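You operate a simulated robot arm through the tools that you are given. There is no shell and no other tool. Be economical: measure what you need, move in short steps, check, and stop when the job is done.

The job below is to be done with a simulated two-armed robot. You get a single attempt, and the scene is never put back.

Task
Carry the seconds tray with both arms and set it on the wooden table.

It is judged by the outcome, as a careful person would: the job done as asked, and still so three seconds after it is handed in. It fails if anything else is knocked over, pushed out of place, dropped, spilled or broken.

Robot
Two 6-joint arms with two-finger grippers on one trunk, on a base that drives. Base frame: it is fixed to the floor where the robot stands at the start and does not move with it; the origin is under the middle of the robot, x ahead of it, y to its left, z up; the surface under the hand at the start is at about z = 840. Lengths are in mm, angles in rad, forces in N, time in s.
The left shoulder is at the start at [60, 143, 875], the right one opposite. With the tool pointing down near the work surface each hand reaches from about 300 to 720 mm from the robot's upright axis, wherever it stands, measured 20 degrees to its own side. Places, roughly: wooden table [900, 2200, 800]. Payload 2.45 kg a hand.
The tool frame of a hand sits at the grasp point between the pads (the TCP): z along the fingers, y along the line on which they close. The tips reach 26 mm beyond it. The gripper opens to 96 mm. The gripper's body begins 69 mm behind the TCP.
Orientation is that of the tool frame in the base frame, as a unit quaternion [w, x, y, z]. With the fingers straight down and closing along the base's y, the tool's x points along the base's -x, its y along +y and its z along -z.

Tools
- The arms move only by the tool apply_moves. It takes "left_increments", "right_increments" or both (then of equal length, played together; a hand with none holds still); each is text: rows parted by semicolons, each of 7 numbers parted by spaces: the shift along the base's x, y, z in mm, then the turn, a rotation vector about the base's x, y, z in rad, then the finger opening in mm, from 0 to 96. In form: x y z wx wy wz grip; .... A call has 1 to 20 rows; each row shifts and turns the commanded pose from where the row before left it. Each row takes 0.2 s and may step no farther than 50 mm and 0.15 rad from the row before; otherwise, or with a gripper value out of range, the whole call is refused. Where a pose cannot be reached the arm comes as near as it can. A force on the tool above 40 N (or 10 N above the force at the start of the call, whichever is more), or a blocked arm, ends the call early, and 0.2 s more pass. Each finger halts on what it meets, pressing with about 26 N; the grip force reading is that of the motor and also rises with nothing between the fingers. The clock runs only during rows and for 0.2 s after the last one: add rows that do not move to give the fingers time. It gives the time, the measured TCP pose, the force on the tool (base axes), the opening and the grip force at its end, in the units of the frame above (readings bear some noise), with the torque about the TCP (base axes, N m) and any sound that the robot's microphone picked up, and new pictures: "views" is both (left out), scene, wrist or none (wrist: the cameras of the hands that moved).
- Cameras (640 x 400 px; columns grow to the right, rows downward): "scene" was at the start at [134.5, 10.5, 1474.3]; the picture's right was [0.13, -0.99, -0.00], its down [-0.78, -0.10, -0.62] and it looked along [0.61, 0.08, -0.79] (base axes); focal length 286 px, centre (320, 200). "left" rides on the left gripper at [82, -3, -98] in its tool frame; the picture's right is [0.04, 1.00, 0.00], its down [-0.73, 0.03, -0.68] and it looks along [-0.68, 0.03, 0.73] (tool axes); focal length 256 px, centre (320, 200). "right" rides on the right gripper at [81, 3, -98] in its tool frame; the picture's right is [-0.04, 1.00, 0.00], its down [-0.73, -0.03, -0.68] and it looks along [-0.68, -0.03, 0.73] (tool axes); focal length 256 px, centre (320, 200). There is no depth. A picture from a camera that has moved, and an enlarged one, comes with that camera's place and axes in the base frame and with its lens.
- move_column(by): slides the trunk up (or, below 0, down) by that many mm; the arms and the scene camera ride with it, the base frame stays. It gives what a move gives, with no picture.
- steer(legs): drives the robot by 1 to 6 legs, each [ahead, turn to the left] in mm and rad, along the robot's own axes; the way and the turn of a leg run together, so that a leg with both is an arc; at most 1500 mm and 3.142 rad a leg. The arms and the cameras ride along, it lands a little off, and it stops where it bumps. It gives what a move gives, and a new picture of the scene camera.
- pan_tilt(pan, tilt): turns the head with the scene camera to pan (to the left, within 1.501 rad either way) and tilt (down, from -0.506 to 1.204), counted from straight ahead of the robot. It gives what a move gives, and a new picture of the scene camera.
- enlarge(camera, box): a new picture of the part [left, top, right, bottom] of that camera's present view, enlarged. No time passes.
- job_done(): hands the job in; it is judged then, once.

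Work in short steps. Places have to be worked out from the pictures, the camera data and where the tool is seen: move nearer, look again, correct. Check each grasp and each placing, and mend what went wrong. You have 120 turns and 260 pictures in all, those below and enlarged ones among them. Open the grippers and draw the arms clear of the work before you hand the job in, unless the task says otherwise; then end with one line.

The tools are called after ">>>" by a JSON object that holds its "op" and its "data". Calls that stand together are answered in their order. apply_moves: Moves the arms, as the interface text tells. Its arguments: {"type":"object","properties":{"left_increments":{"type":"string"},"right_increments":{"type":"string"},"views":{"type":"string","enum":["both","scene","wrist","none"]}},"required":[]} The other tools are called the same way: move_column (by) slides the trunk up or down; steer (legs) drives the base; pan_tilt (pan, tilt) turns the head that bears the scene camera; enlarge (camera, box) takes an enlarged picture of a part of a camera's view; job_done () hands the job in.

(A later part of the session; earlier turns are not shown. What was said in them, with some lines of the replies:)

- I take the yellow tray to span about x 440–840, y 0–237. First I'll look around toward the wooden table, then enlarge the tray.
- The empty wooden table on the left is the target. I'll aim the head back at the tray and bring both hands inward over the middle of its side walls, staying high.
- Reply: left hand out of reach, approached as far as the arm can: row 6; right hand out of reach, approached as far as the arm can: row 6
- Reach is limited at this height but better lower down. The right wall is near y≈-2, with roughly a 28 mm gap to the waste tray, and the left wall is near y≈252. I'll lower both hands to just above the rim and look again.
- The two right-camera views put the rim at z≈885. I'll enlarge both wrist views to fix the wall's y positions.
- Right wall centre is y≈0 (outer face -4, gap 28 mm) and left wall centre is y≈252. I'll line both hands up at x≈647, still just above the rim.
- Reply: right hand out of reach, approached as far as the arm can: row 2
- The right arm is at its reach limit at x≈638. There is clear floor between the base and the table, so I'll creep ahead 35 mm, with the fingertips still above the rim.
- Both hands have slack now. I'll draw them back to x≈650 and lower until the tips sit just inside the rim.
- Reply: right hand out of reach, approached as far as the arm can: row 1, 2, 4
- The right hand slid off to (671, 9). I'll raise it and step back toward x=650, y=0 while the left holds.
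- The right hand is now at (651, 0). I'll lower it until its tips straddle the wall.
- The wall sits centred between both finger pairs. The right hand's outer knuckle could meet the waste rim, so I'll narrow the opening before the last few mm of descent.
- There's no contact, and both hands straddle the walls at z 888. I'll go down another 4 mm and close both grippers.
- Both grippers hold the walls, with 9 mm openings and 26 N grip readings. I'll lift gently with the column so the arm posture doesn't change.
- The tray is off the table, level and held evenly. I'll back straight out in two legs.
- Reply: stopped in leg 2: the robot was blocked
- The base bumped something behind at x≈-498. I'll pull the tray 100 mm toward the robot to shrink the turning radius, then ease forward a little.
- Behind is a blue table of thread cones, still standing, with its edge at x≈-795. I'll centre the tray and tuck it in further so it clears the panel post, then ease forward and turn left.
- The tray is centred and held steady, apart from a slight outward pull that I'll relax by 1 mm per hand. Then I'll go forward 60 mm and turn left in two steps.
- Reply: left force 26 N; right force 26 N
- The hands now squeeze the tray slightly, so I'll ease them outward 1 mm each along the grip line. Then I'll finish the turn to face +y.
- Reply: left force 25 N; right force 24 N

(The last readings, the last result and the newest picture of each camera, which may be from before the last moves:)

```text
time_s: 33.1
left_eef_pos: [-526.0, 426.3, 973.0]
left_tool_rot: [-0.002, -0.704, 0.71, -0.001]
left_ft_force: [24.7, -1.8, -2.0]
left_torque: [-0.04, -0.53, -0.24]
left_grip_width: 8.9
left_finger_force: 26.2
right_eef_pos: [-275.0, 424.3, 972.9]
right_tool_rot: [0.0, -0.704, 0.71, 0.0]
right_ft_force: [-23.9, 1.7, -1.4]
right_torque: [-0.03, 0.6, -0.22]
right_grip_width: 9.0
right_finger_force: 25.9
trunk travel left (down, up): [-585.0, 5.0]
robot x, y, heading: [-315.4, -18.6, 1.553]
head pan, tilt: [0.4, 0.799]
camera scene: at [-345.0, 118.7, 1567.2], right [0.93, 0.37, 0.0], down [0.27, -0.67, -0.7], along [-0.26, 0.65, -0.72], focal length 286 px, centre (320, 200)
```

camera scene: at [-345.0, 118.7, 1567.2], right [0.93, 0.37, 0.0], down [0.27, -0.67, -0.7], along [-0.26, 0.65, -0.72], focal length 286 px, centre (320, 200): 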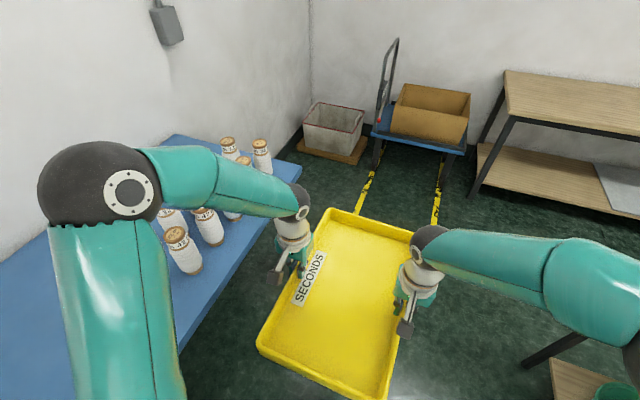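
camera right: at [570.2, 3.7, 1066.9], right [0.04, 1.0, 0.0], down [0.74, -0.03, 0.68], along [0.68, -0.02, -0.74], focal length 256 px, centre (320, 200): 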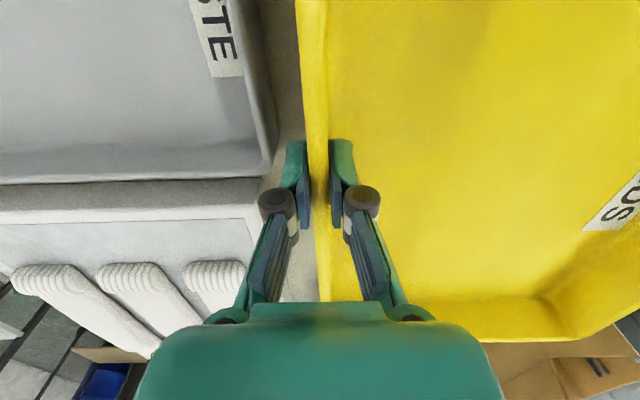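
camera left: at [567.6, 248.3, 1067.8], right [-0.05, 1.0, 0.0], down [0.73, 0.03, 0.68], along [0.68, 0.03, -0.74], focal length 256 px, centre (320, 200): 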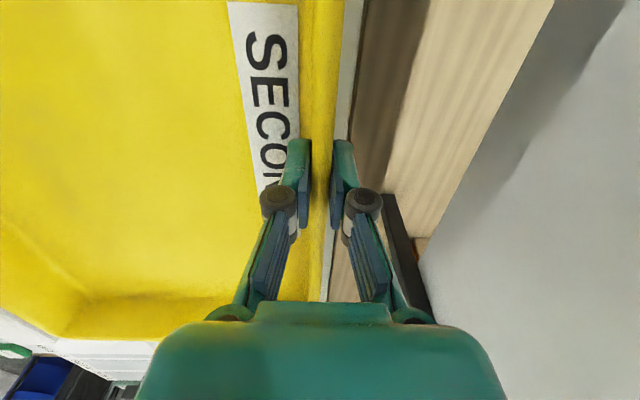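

Facing +y with the tray held. I'll relieve the slight pull and drive forward 620 mm to pass the bench corner.

>>> {"op": "apply_moves", "data": {"left_increments": "0.7 0 0 0 0 0 0;0 0 0 0 0 0 0", "right_increments": "-0.6 0 0 0 0 0 0;0 0 0 0 0 0 0", "views": "none"}}

>>> {"op": "steer", "data": {"legs": [[620, 0]]}}

>>> {"op": "steer", "data": {"legs": [[0, -0.75]]}}

```text
time_s: 33.7
left_eef_pos: [-527.5, 425.9, 973.3]
left_tool_rot: [-0.001, -0.703, 0.711, -0.002]
left_ft_force: [-6.2, -1.9, -2.7]
left_torque: [-0.43, 0.08, -0.18]
left_grip_width: 9.1
left_finger_force: 26.4
right_eef_pos: [-277.4, 423.5, 973.2]
right_tool_rot: [0.002, -0.704, 0.71, -0.001]
right_ft_force: [5.1, 1.3, -2.3]
right_torque: [0.43, -0.19, -0.25]
right_grip_width: 8.3
right_finger_force: 26.5
trunk travel left (down, up): [-585.0, 5.0]
robot x, y, heading: [-314.9, -19.2, 1.556]
head pan, tilt: [0.4, 0.799]
```

```text
time_s: 37.2
left_eef_pos: [-510.2, 1047.8, 972.7]
left_tool_rot: [-0.001, -0.702, 0.712, -0.001]
left_ft_force: [-17.7, -1.6, -1.9]
left_torque: [0.04, 0.42, -0.34]
left_grip_width: 8.9
left_finger_force: 26.0
right_eef_pos: [-258.5, 1045.1, 971.7]
right_tool_rot: [0.001, -0.702, 0.712, 0.0]
right_ft_force: [17.2, 1.7, -3.1]
right_torque: [-0.16, -0.39, -0.33]
right_grip_width: 8.9
right_finger_force: 26.3
trunk travel left (down, up): [-585.0, 5.0]
robot x, y, heading: [-300.0, 599.3, 1.549]
head pan, tilt: [0.4, 0.799]
camera scene: at [-331.6, 738.6, 1567.3], right [0.93, 0.37, 0.0], down [0.26, -0.67, -0.7], along [-0.26, 0.65, -0.72], focal length 286 px, centre (320, 200)
```

scene: 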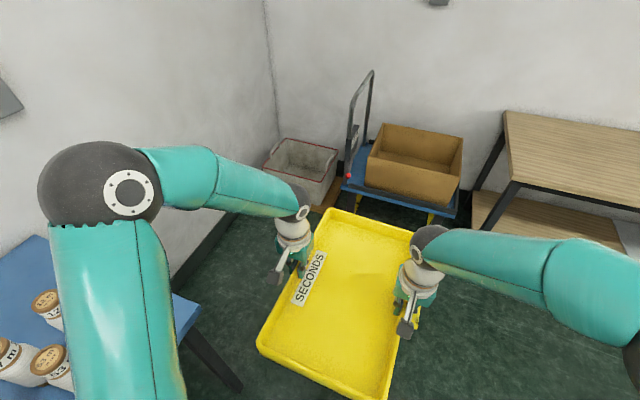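

```text
time_s: 39.8
left_eef_pos: [-149.4, 1070.0, 974.4]
left_tool_rot: [-0.002, -0.391, 0.92, 0.0]
left_ft_force: [-2.9, 0.3, -3.1]
left_torque: [-0.06, 0.13, -0.25]
left_grip_width: 8.8
left_finger_force: 26.4
right_eef_pos: [31.5, 894.9, 972.4]
right_tool_rot: [0.001, -0.392, 0.92, 0.001]
right_ft_force: [3.3, 0.3, -2.2]
right_torque: [-0.01, -0.06, -0.25]
right_grip_width: 8.6
right_finger_force: 25.9
trunk travel left (down, up): [-585.0, 5.0]
robot x, y, heading: [-327.5, 625.8, 0.803]
head pan, tilt: [0.4, 0.799]
camera scene: at [-254.7, 743.9, 1567.3], right [0.93, -0.36, 0.0], down [-0.26, -0.67, -0.7], along [0.25, 0.65, -0.72], focal length 286 px, centre (320, 200)
```

scene: 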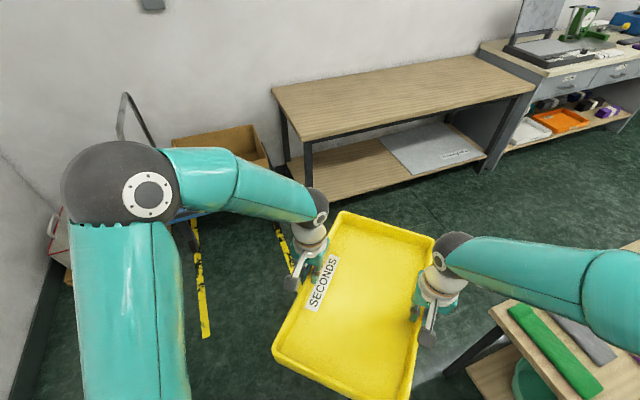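

The view puts the wooden table's front edge at y≈1890, top z≈740, from x≈120 to 1650, and empty. I'll drive 1100 mm along this heading, then turn to face it.

>>> {"op": "steer", "data": {"legs": [[1100, 0]]}}

>>> {"op": "steer", "data": {"legs": [[0, 0.76]]}}

>>> {"op": "pan_tilt", "data": {"pan": 0, "tilt": 0.75}}

```text
time_s: 45.5
left_eef_pos: [638.2, 1841.3, 974.8]
left_tool_rot: [-0.003, -0.379, 0.925, 0.0]
left_ft_force: [-1.5, -0.1, -1.5]
left_torque: [-0.02, 0.05, -0.13]
left_grip_width: 8.9
left_finger_force: 26.2
right_eef_pos: [813.1, 1662.1, 973.0]
right_tool_rot: [0.0, -0.379, 0.925, 0.0]
right_ft_force: [1.1, 1.6, -2.5]
right_torque: [-0.05, 0.02, -0.21]
right_grip_width: 8.7
right_finger_force: 26.4
trunk travel left (down, up): [-585.0, 5.0]
robot x, y, heading: [453.2, 1401.7, 0.776]
head pan, tilt: [0.4, 0.799]
camera scene: at [523.8, 1518.9, 1567.3], right [0.92, -0.39, 0.0], down [-0.28, -0.66, -0.7], along [0.27, 0.64, -0.72], focal length 286 px, centre (320, 200)
```

scene: 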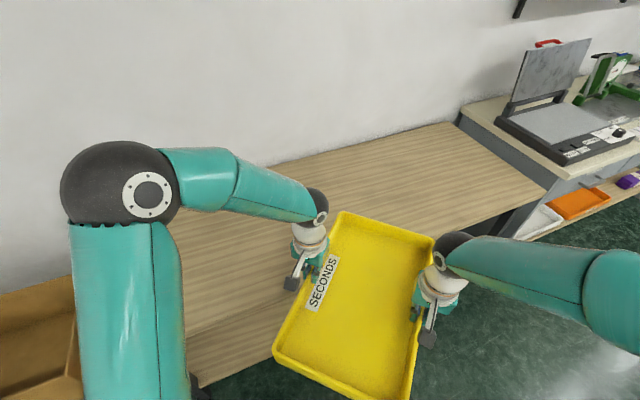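

```text
time_s: 48.2
left_eef_pos: [279.9, 1851.9, 974.3]
left_tool_rot: [-0.003, -0.697, 0.717, -0.002]
left_ft_force: [0.7, -1.3, -2.7]
left_torque: [-0.2, -0.03, -0.16]
left_grip_width: 8.8
left_finger_force: 25.8
right_eef_pos: [531.0, 1844.3, 972.8]
right_tool_rot: [0.0, -0.697, 0.717, 0.0]
right_ft_force: [0.8, 1.9, -1.9]
right_torque: [0.16, -0.01, -0.19]
right_grip_width: 8.7
right_finger_force: 25.5
trunk travel left (down, up): [-585.0, 5.0]
robot x, y, heading: [484.0, 1403.6, 1.533]
head pan, tilt: [0.4, 0.799]
camera scene: at [458.2, 1541.0, 1567.2], right [0.94, 0.35, 0.0], down [0.25, -0.67, -0.7], along [-0.25, 0.65, -0.72], focal length 286 px, centre (320, 200)
```

scene: 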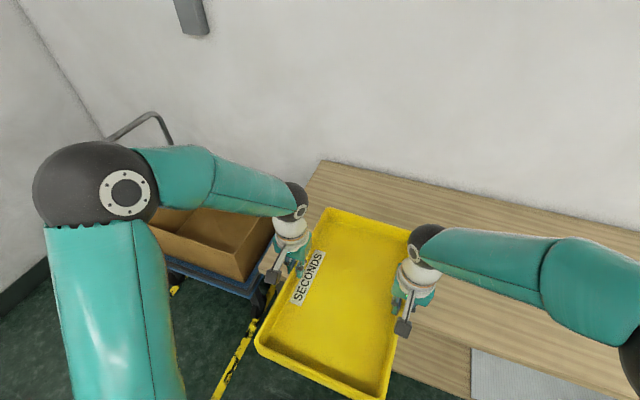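

```text
time_s: 49.1
left_eef_pos: [282.3, 1849.7, 975.3]
left_tool_rot: [-0.002, -0.697, 0.717, -0.001]
left_ft_force: [0.0, -0.5, -2.4]
left_torque: [-0.46, 0.06, -0.09]
left_grip_width: 9.1
left_finger_force: 26.3
right_eef_pos: [531.7, 1843.4, 974.7]
right_tool_rot: [0.0, -0.698, 0.716, 0.001]
right_ft_force: [0.5, 0.5, -2.4]
right_torque: [0.42, 0.03, -0.11]
right_grip_width: 8.6
right_finger_force: 25.9
trunk travel left (down, up): [-585.0, 5.0]
robot x, y, heading: [483.1, 1403.0, 1.538]
head pan, tilt: [0.0, 0.75]
camera scene: at [491.0, 1546.2, 1571.3], right [1.0, -0.04, 0.0], down [-0.03, -0.68, -0.73], along [0.03, 0.73, -0.68], focal length 286 px, centre (320, 200)
```

scene: 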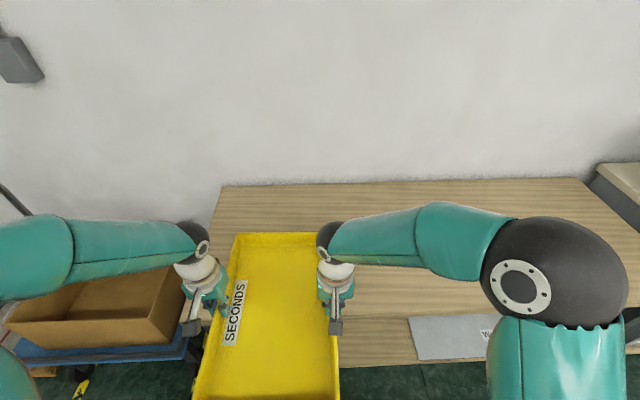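

Table top spans about y 1925–2555 and is clear. I'll drive 150 mm closer, then extend the arms 200 mm to bring the tray over its middle.

>>> {"op": "steer", "data": {"legs": [[150, 0]]}}

>>> {"op": "apply_moves", "data": {"left_increments": "0 10 0 0 0 0 0;0 20 0 0 0 0 0;0 20 0 0 0 0 0;0 20 0 0 0 0 0;0 20 0 0 0 0 0;0 20 0 0 0 0 0;0 20 0 0 0 0 0;0 20 0 0 0 0 0;0 20 0 0 0 0 0;0 10 0 0 0 0 0", "right_increments": "0 10 0 0 0 0 0;0 20 0 0 0 0 0;0 20 0 0 0 0 0;0 20 0 0 0 0 0;0 20 0 0 0 0 0;0 20 0 0 0 0 0;0 20 0 0 0 0 0;0 20 0 0 0 0 0;0 20 0 0 0 0 0;0 10 0 0 0 0 0", "views": "both"}}

```text
time_s: 50.5
left_eef_pos: [285.9, 2002.2, 974.7]
left_tool_rot: [-0.003, -0.697, 0.717, -0.001]
left_ft_force: [0.0, -1.4, -2.0]
left_torque: [-0.37, 0.05, -0.18]
left_grip_width: 8.7
left_finger_force: 26.2
right_eef_pos: [537.4, 1995.9, 972.8]
right_tool_rot: [0.0, -0.697, 0.717, 0.001]
right_ft_force: [0.0, 2.2, -3.1]
right_torque: [0.24, -0.02, -0.18]
right_grip_width: 8.8
right_finger_force: 26.3
trunk travel left (down, up): [-585.0, 5.0]
robot x, y, heading: [491.4, 1552.7, 1.534]
head pan, tilt: [0.0, 0.75]
camera scene: at [495.7, 1700.2, 1571.1], right [1.0, -0.04, 0.0], down [-0.03, -0.68, -0.73], along [0.03, 0.73, -0.68], focal length 286 px, centre (320, 200)
```

scene: 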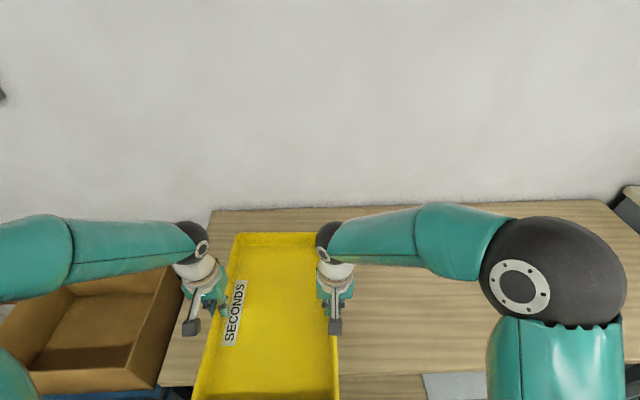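

```text
time_s: 52.6
left_eef_pos: [285.7, 2182.7, 975.0]
left_tool_rot: [-0.001, -0.697, 0.717, -0.002]
left_ft_force: [14.6, -2.3, -2.3]
left_torque: [-0.31, -0.32, -0.08]
left_grip_width: 8.5
left_finger_force: 25.8
right_eef_pos: [536.5, 2176.4, 974.4]
right_tool_rot: [0.0, -0.698, 0.716, 0.001]
right_ft_force: [-13.5, 1.2, -2.2]
right_torque: [0.27, 0.3, -0.2]
right_grip_width: 9.0
right_finger_force: 26.4
trunk travel left (down, up): [-585.0, 5.0]
robot x, y, heading: [489.2, 1554.8, 1.531]
head pan, tilt: [0.0, 0.75]
camera scene: at [495.7, 1698.1, 1571.3], right [1.0, -0.04, 0.0], down [-0.03, -0.68, -0.73], along [0.03, 0.73, -0.68], focal length 286 px, centre (320, 200)
camera right: at [531.1, 2093.0, 1071.8], right [-1.0, 0.07, 0.0], down [0.05, 0.73, 0.68], along [0.04, 0.68, -0.73], focal length 256 px, centre (320, 200)
camera left: at [286.7, 2100.1, 1073.8], right [-1.0, -0.01, 0.0], down [-0.01, 0.74, 0.67], along [-0.01, 0.67, -0.74], focal length 256 px, centre (320, 200)
```

scene: 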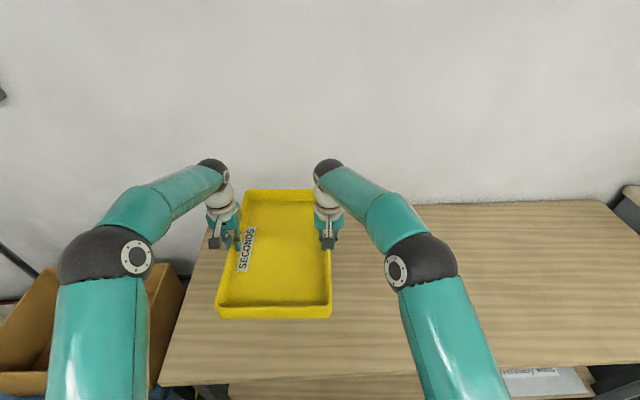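
right: 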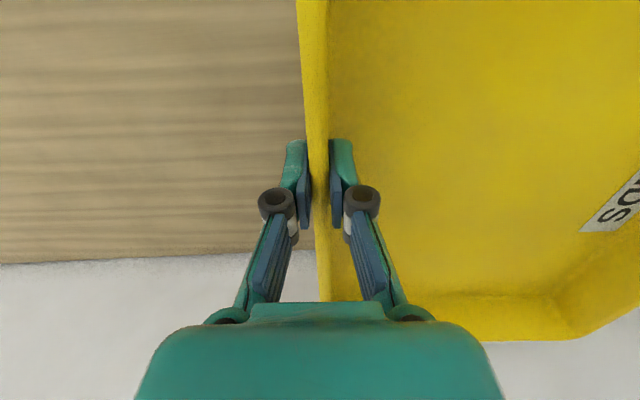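
left: 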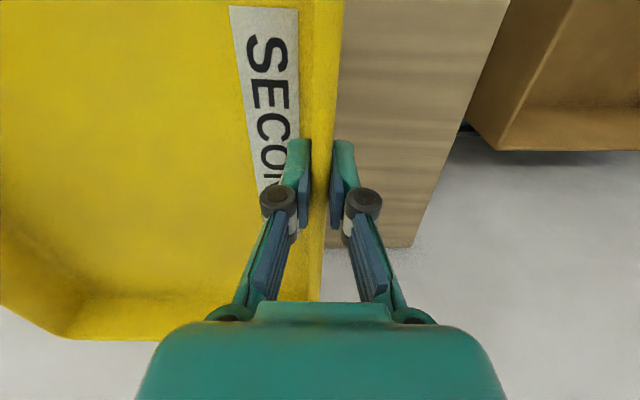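

The tray is over the table with its near edge about 50 mm inside the front. I'll go 40 mm further in, relieve the pull, and lower the column most of the way.

>>> {"op": "steer", "data": {"legs": [[40, 0]]}}

>>> {"op": "apply_moves", "data": {"left_increments": "0.4 0 0 0 0 0 0;0 0 0 0 0 0 0", "right_increments": "-0.4 0 0 0 0 0 0;0 0 0 0 0 0 0", "views": "none"}}

>>> {"op": "move_column", "data": {"by": -120}}

>>> {"op": "apply_moves", "data": {"left_increments": "0 0 0 0 0 0 0", "right_increments": "0 0 0 0 0 0 0", "views": "both"}}

```text
time_s: 53.5
left_eef_pos: [287.3, 2223.3, 974.4]
left_tool_rot: [-0.002, -0.698, 0.716, -0.002]
left_ft_force: [16.6, -0.3, -3.2]
left_torque: [-0.13, -0.39, -0.14]
left_grip_width: 8.9
left_finger_force: 26.3
right_eef_pos: [536.7, 2217.6, 972.7]
right_tool_rot: [0.0, -0.698, 0.717, -0.001]
right_ft_force: [-16.9, 2.6, -2.5]
right_torque: [0.03, 0.38, -0.18]
right_grip_width: 9.0
right_finger_force: 25.7
trunk travel left (down, up): [-585.0, 5.0]
robot x, y, heading: [489.2, 1594.2, 1.535]
head pan, tilt: [0.0, 0.75]
camera scene: at [497.4, 1741.5, 1571.2], right [1.0, -0.04, 0.0], down [-0.03, -0.68, -0.73], along [0.03, 0.73, -0.68], focal length 286 px, centre (320, 200)
```

scene: 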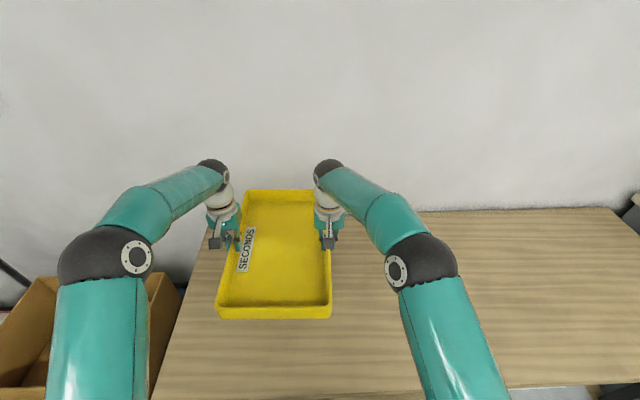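

```text
time_s: 54.1
left_eef_pos: [286.3, 2223.4, 975.1]
left_tool_rot: [-0.003, -0.697, 0.717, -0.002]
left_ft_force: [-1.4, 0.0, -2.3]
left_torque: [0.01, 0.04, -0.08]
left_grip_width: 8.8
left_finger_force: 26.4
right_eef_pos: [537.4, 2216.9, 972.8]
right_tool_rot: [-0.001, -0.698, 0.716, 0.0]
right_ft_force: [0.9, 1.0, -2.0]
right_torque: [-0.05, -0.02, -0.09]
right_grip_width: 8.9
right_finger_force: 25.8
trunk travel left (down, up): [-585.0, 5.0]
robot x, y, heading: [494.4, 1595.4, 1.533]
head pan, tilt: [0.0, 0.75]
```

```text
time_s: 55.6
left_eef_pos: [286.9, 2222.4, 855.4]
left_tool_rot: [-0.002, -0.698, 0.716, -0.001]
left_ft_force: [-5.0, -0.2, -2.7]
left_torque: [-0.09, 0.08, -0.09]
left_grip_width: 8.9
left_finger_force: 26.2
right_eef_pos: [537.2, 2215.5, 853.0]
right_tool_rot: [0.0, -0.698, 0.716, 0.0]
right_ft_force: [4.2, 0.3, -2.2]
right_torque: [0.07, -0.09, -0.1]
right_grip_width: 9.0
right_finger_force: 26.2
trunk travel left (down, up): [-465.0, 125.0]
robot x, y, heading: [493.4, 1593.0, 1.532]
head pan, tilt: [0.0, 0.75]
```

```text
time_s: 56.0
left_eef_pos: [286.1, 2222.1, 854.9]
left_tool_rot: [-0.003, -0.698, 0.717, -0.002]
left_ft_force: [-5.2, -0.6, -2.6]
left_torque: [-0.08, 0.14, -0.08]
left_grip_width: 8.8
left_finger_force: 26.3
right_eef_pos: [537.8, 2217.8, 854.8]
right_tool_rot: [-0.001, -0.697, 0.717, 0.0]
right_ft_force: [4.6, -0.1, -1.6]
right_torque: [0.07, -0.12, -0.05]
right_grip_width: 8.5
right_finger_force: 25.7
trunk travel left (down, up): [-465.0, 125.0]
robot x, y, heading: [492.3, 1593.3, 1.529]
head pan, tilt: [0.0, 0.75]
camera scene: at [497.3, 1739.1, 1451.3], right [1.0, -0.04, 0.0], down [-0.03, -0.68, -0.73], along [0.03, 0.73, -0.68], focal length 286 px, centre (320, 200)
camera right: at [532.3, 2134.3, 951.8], right [-1.0, 0.07, 0.0], down [0.05, 0.73, 0.68], along [0.04, 0.68, -0.73], focal length 256 px, centre (320, 200)
camera left: at [288.1, 2140.9, 954.0], right [-1.0, -0.01, 0.0], down [-0.01, 0.74, 0.67], along [-0.01, 0.67, -0.74], focal length 256 px, centre (320, 200)
```

scene: 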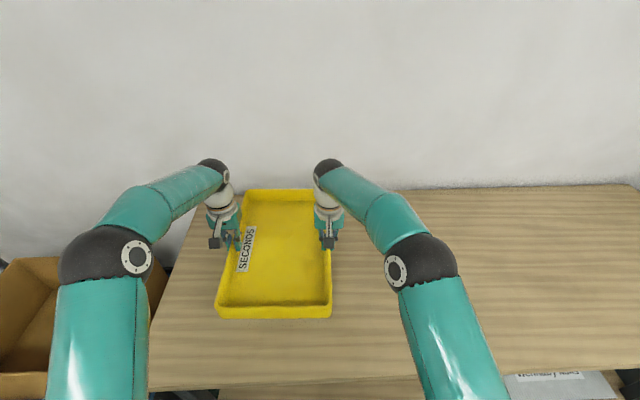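
right: 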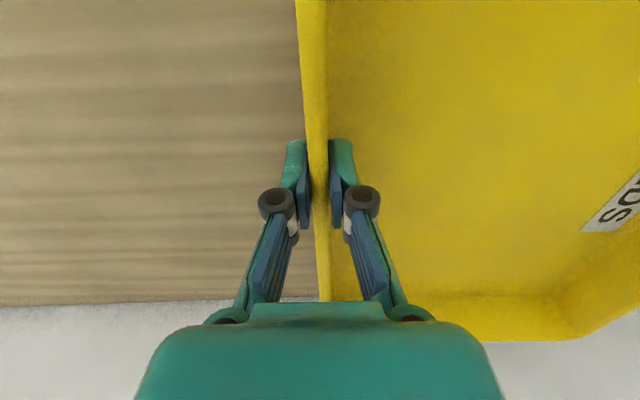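
left: 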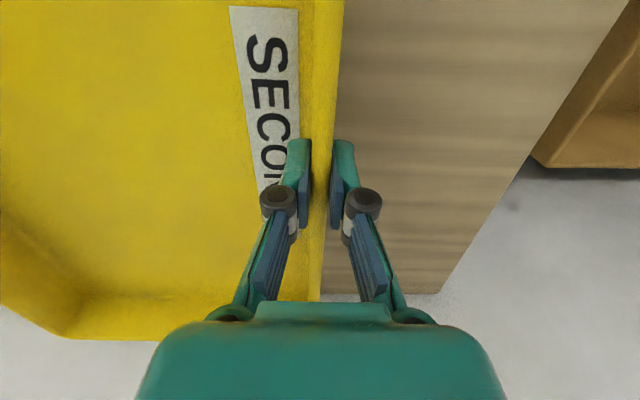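

The table top works out at z≈740–763, so 50–70 mm of descent remains. I'll lower 20 mm more by column, then by arm in small force-guarded steps.

>>> {"op": "move_column", "data": {"by": -20}}

>>> {"op": "apply_moves", "data": {"left_increments": "0 0 -4 0 0 0 0;0 0 -4 0 0 0 0;0 0 -4 0 0 0 0;0 0 -4 0 0 0 0;0 0 0 0 0 0 0", "right_increments": "0 0 -4 0 0 0 0;0 0 -4 0 0 0 0;0 0 -4 0 0 0 0;0 0 -4 0 0 0 0;0 0 0 0 0 0 0", "views": "scene"}}

```text
time_s: 56.7
left_eef_pos: [286.4, 2221.3, 836.7]
left_tool_rot: [-0.003, -0.698, 0.716, -0.001]
left_ft_force: [-5.4, -0.3, -2.4]
left_torque: [-0.07, 0.2, -0.05]
left_grip_width: 8.8
left_finger_force: 26.3
right_eef_pos: [537.4, 2217.1, 833.8]
right_tool_rot: [-0.001, -0.698, 0.716, 0.0]
right_ft_force: [6.1, 0.1, -2.2]
right_torque: [0.05, -0.16, -0.1]
right_grip_width: 8.6
right_finger_force: 25.9
trunk travel left (down, up): [-445.0, 145.0]
robot x, y, heading: [495.2, 1594.5, 1.531]
head pan, tilt: [0.0, 0.75]
```

```text
time_s: 57.9
left_eef_pos: [287.4, 2221.2, 819.8]
left_tool_rot: [-0.002, -0.697, 0.717, -0.003]
left_ft_force: [-8.7, 0.6, -2.4]
left_torque: [-0.03, 0.21, 0.12]
left_grip_width: 8.9
left_finger_force: 26.0
right_eef_pos: [537.8, 2216.1, 819.8]
right_tool_rot: [0.0, -0.698, 0.716, 0.0]
right_ft_force: [9.1, -2.0, -1.3]
right_torque: [0.0, -0.21, 0.09]
right_grip_width: 8.5
right_finger_force: 25.8
trunk travel left (down, up): [-445.0, 145.0]
robot x, y, heading: [491.1, 1592.8, 1.535]
head pan, tilt: [0.0, 0.75]
camera scene: at [497.2, 1739.1, 1431.3], right [1.0, -0.04, 0.0], down [-0.03, -0.68, -0.73], along [0.03, 0.73, -0.68], focal length 286 px, centre (320, 200)
```

scene: 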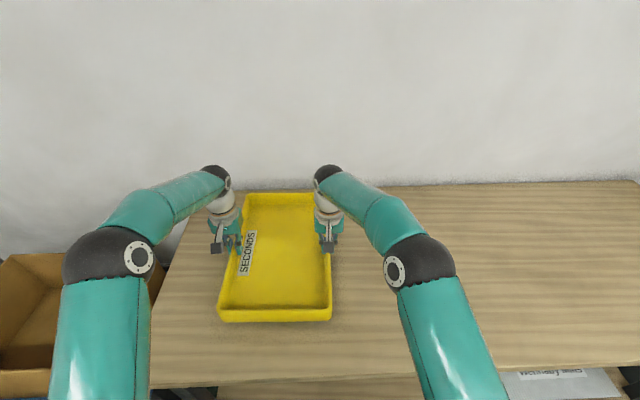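

No contact yet at TCP z 820 (tray bottom ≈775), so I'll keep descending in small steps.

>>> {"op": "apply_moves", "data": {"left_increments": "0 0 -3 0 0 0 0;0 0 -3 0 0 0 0;0 0 -3 0 0 0 0;0 0 -3 0 0 0 0;0 0 0 0 0 0 0", "right_increments": "0 0 -3 0 0 0 0;0 0 -3 0 0 0 0;0 0 -3 0 0 0 0;0 0 -3 0 0 0 0;0 0 0 0 0 0 0", "views": "none"}}

>>> {"op": "apply_moves", "data": {"left_increments": "0 0 -2 0 0 0 0;0 0 -2 0 0 0 0;0 0 -2 0 0 0 0;0 0 -2 0 0 0 0;0 0 0 0 0 0 0", "right_increments": "0 0 -2 0 0 0 0;0 0 -2 0 0 0 0;0 0 -2 0 0 0 0;0 0 -2 0 0 0 0;0 0 0 0 0 0 0", "views": "both"}}

```text
time_s: 59.1
left_eef_pos: [287.5, 2222.3, 806.7]
left_tool_rot: [-0.002, -0.698, 0.717, -0.002]
left_ft_force: [-7.8, -1.0, -1.5]
left_torque: [0.31, 0.13, -0.11]
left_grip_width: 8.8
left_finger_force: 26.1
right_eef_pos: [538.0, 2216.4, 807.2]
right_tool_rot: [0.0, -0.698, 0.716, 0.0]
right_ft_force: [8.0, 1.0, -2.3]
right_torque: [-0.32, -0.18, -0.17]
right_grip_width: 8.8
right_finger_force: 26.4
trunk travel left (down, up): [-445.0, 145.0]
robot x, y, heading: [494.6, 1588.8, 1.529]
head pan, tilt: [0.0, 0.75]
```

```text
time_s: 60.3
left_eef_pos: [286.9, 2221.7, 802.9]
left_tool_rot: [0.0, -0.697, 0.717, 0.001]
left_ft_force: [-13.0, 4.5, 21.1]
left_torque: [0.26, 0.32, -0.29]
left_grip_width: 8.9
left_finger_force: 26.1
right_eef_pos: [537.9, 2215.5, 800.4]
right_tool_rot: [0.002, -0.697, 0.717, 0.003]
right_ft_force: [9.5, 5.4, 20.8]
right_torque: [0.19, -0.23, -0.14]
right_grip_width: 8.8
right_finger_force: 25.7
trunk travel left (down, up): [-445.0, 145.0]
robot x, y, heading: [493.4, 1592.2, 1.53]
head pan, tilt: [0.0, 0.75]
camera scene: at [497.5, 1734.9, 1432.0], right [1.0, -0.04, 0.0], down [-0.03, -0.68, -0.73], along [0.03, 0.73, -0.68], focal length 286 px, centre (320, 200)
camera right: at [532.1, 2132.3, 898.0], right [-1.0, 0.07, 0.0], down [0.05, 0.73, 0.68], along [0.04, 0.68, -0.73], focal length 256 px, centre (320, 200)
camera left: at [288.0, 2139.3, 901.1], right [-1.0, -0.01, 0.0], down [-0.01, 0.73, 0.68], along [-0.01, 0.68, -0.73], focal length 256 px, centre (320, 200)
```

scene: 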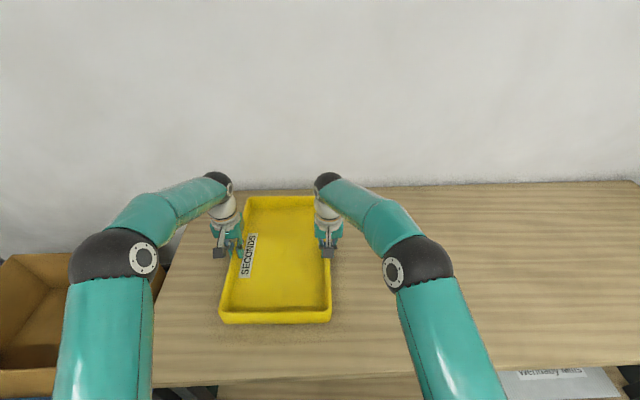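
right: 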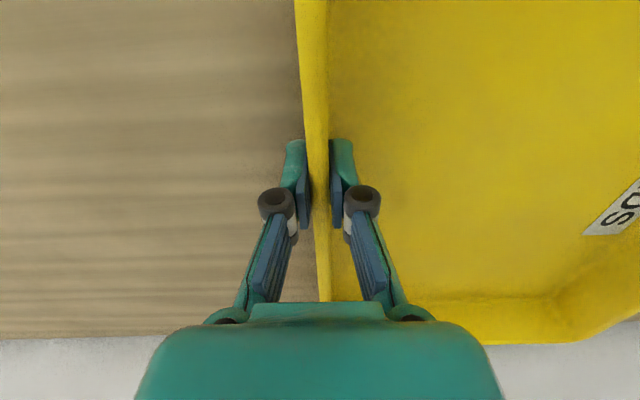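
left: 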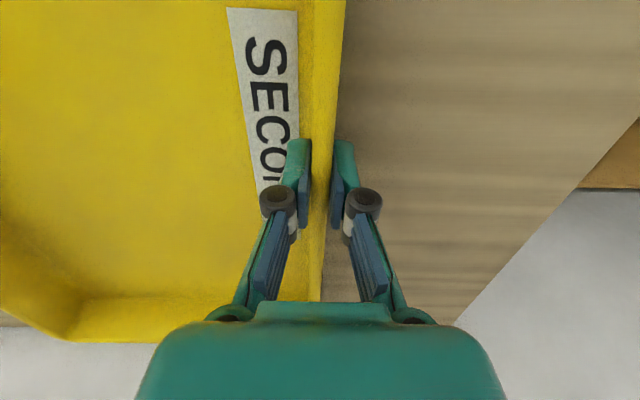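

The tray rests on the table, with about 21 N upward on each hand. I'll ease up 2 mm to take off the press, then open the fingers gradually.

>>> {"op": "apply_moves", "data": {"left_increments": "0 0 2 0 0 0 0;0 0 1 0 0 0 0;0 0 0 0 0 0 12;0 0 0 0 0 0 20;0 0 0 0 0 0 26;0 0 0 0 0 0 26", "right_increments": "0 0 2 0 0 0 0;0 0 1 0 0 0 0;0 0 0 0 0 0 12;0 0 0 0 0 0 20;0 0 0 0 0 0 26;0 0 0 0 0 0 26", "views": "wrist"}}

```text
time_s: 61.7
left_eef_pos: [287.4, 2221.6, 802.7]
left_tool_rot: [-0.002, -0.697, 0.717, -0.002]
left_ft_force: [-1.1, 0.5, 0.9]
left_torque: [0.0, 0.02, 0.01]
left_grip_width: 25.9
left_finger_force: 0.0
right_eef_pos: [536.8, 2215.9, 801.0]
right_tool_rot: [0.0, -0.698, 0.717, -0.001]
right_ft_force: [-0.4, 0.3, 0.3]
right_torque: [-0.01, 0.02, -0.02]
right_grip_width: 26.1
right_finger_force: 0.0
trunk travel left (down, up): [-445.0, 145.0]
robot x, y, heading: [493.7, 1595.1, 1.535]
head pan, tilt: [0.0, 0.75]
camera right: at [531.4, 2133.3, 898.5], right [-1.0, 0.07, 0.0], down [0.05, 0.73, 0.68], along [0.04, 0.68, -0.73], focal length 256 px, centre (320, 200)
camera left: at [288.6, 2140.8, 901.0], right [-1.0, -0.01, 0.0], down [-0.01, 0.74, 0.67], along [-0.01, 0.67, -0.74], focal length 256 px, centre (320, 200)
```

right: 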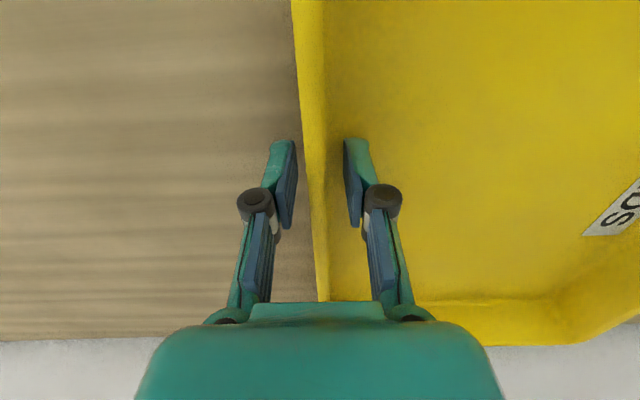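
left: 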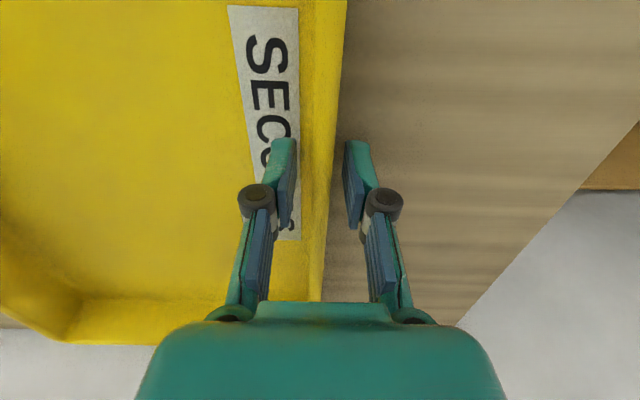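

Both hands are released and clear of the walls. I'll raise straight up by column, then back the robot away a little and check.

>>> {"op": "move_column", "data": {"by": 110}}

>>> {"op": "apply_moves", "data": {"left_increments": "0 0 0 0 0 0 60;0 -20 0 0 0 0 96;0 -40 0 0 0 0 96;0 -40 0 0 0 0 96;0 -40 0 0 0 0 96;0 -40 0 0 0 0 96", "right_increments": "0 0 0 0 0 0 60;0 -20 0 0 0 0 96;0 -40 0 0 0 0 96;0 -40 0 0 0 0 96;0 -40 0 0 0 0 96;0 -40 0 0 0 0 96", "views": "none"}}

>>> {"op": "steer", "data": {"legs": [[-150, 0]]}}

```text
time_s: 63.1
left_eef_pos: [286.2, 2222.6, 911.7]
left_tool_rot: [-0.002, -0.697, 0.717, -0.001]
left_ft_force: [-0.5, -0.8, -0.1]
left_torque: [0.0, 0.02, 0.02]
left_grip_width: 26.3
left_finger_force: 0.1
right_eef_pos: [537.3, 2215.7, 910.2]
right_tool_rot: [0.0, -0.698, 0.716, -0.001]
right_ft_force: [1.4, -0.8, -0.8]
right_torque: [0.02, -0.05, 0.01]
right_grip_width: 26.0
right_finger_force: 0.0
trunk travel left (down, up): [-555.0, 35.0]
robot x, y, heading: [493.2, 1594.1, 1.535]
head pan, tilt: [0.0, 0.75]
```

```text
time_s: 64.5
left_eef_pos: [289.5, 2041.2, 915.8]
left_tool_rot: [0.0, -0.699, 0.716, 0.0]
left_ft_force: [0.4, -0.5, -0.1]
left_torque: [0.03, 0.04, 0.01]
left_grip_width: 95.8
left_finger_force: 0.0
right_eef_pos: [536.7, 2033.8, 913.1]
right_tool_rot: [0.001, -0.697, 0.717, 0.002]
right_ft_force: [0.5, 0.2, 0.5]
right_torque: [0.06, -0.02, -0.01]
right_grip_width: 96.1
right_finger_force: 0.0
trunk travel left (down, up): [-555.0, 35.0]
robot x, y, heading: [494.8, 1593.8, 1.53]
head pan, tilt: [0.0, 0.75]
```

```text
time_s: 65.9
left_eef_pos: [282.1, 1892.1, 914.9]
left_tool_rot: [-0.002, -0.697, 0.717, -0.001]
left_ft_force: [0.2, -0.2, 0.7]
left_torque: [0.02, 0.0, -0.01]
left_grip_width: 96.1
left_finger_force: 0.1
right_eef_pos: [530.9, 1885.2, 912.5]
right_tool_rot: [0.002, -0.698, 0.716, 0.002]
right_ft_force: [-0.3, -0.2, 1.1]
right_torque: [0.02, 0.01, -0.04]
right_grip_width: 96.2
right_finger_force: 0.0
trunk travel left (down, up): [-555.0, 35.0]
robot x, y, heading: [486.7, 1440.9, 1.534]
head pan, tilt: [0.0, 0.75]
camera scene: at [491.7, 1586.5, 1541.7], right [1.0, -0.04, 0.0], down [-0.03, -0.68, -0.73], along [0.03, 0.73, -0.68], focal length 286 px, centre (320, 200)
```

scene: 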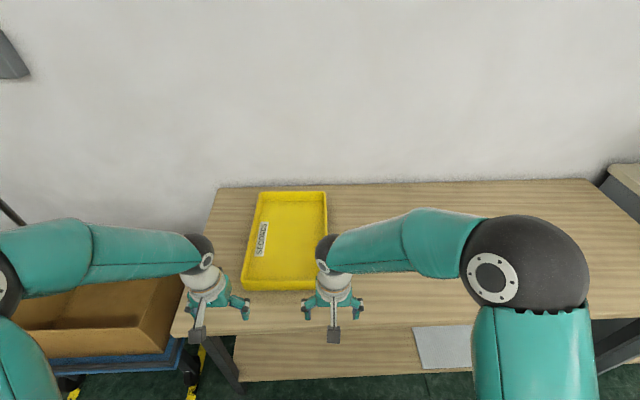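

The tray sits flat and fully on the wooden table. Both grippers are open and clear, so I'll hand the job in.

>>> {"op": "job_done", "data": {}}

```text
The job is handed in.
```

The seconds tray was carried with both arms and is sitting flat on the wooden table; while backing out, the base bumped the blue thread-cone table once, and the cones I could see afterwards were still standing.
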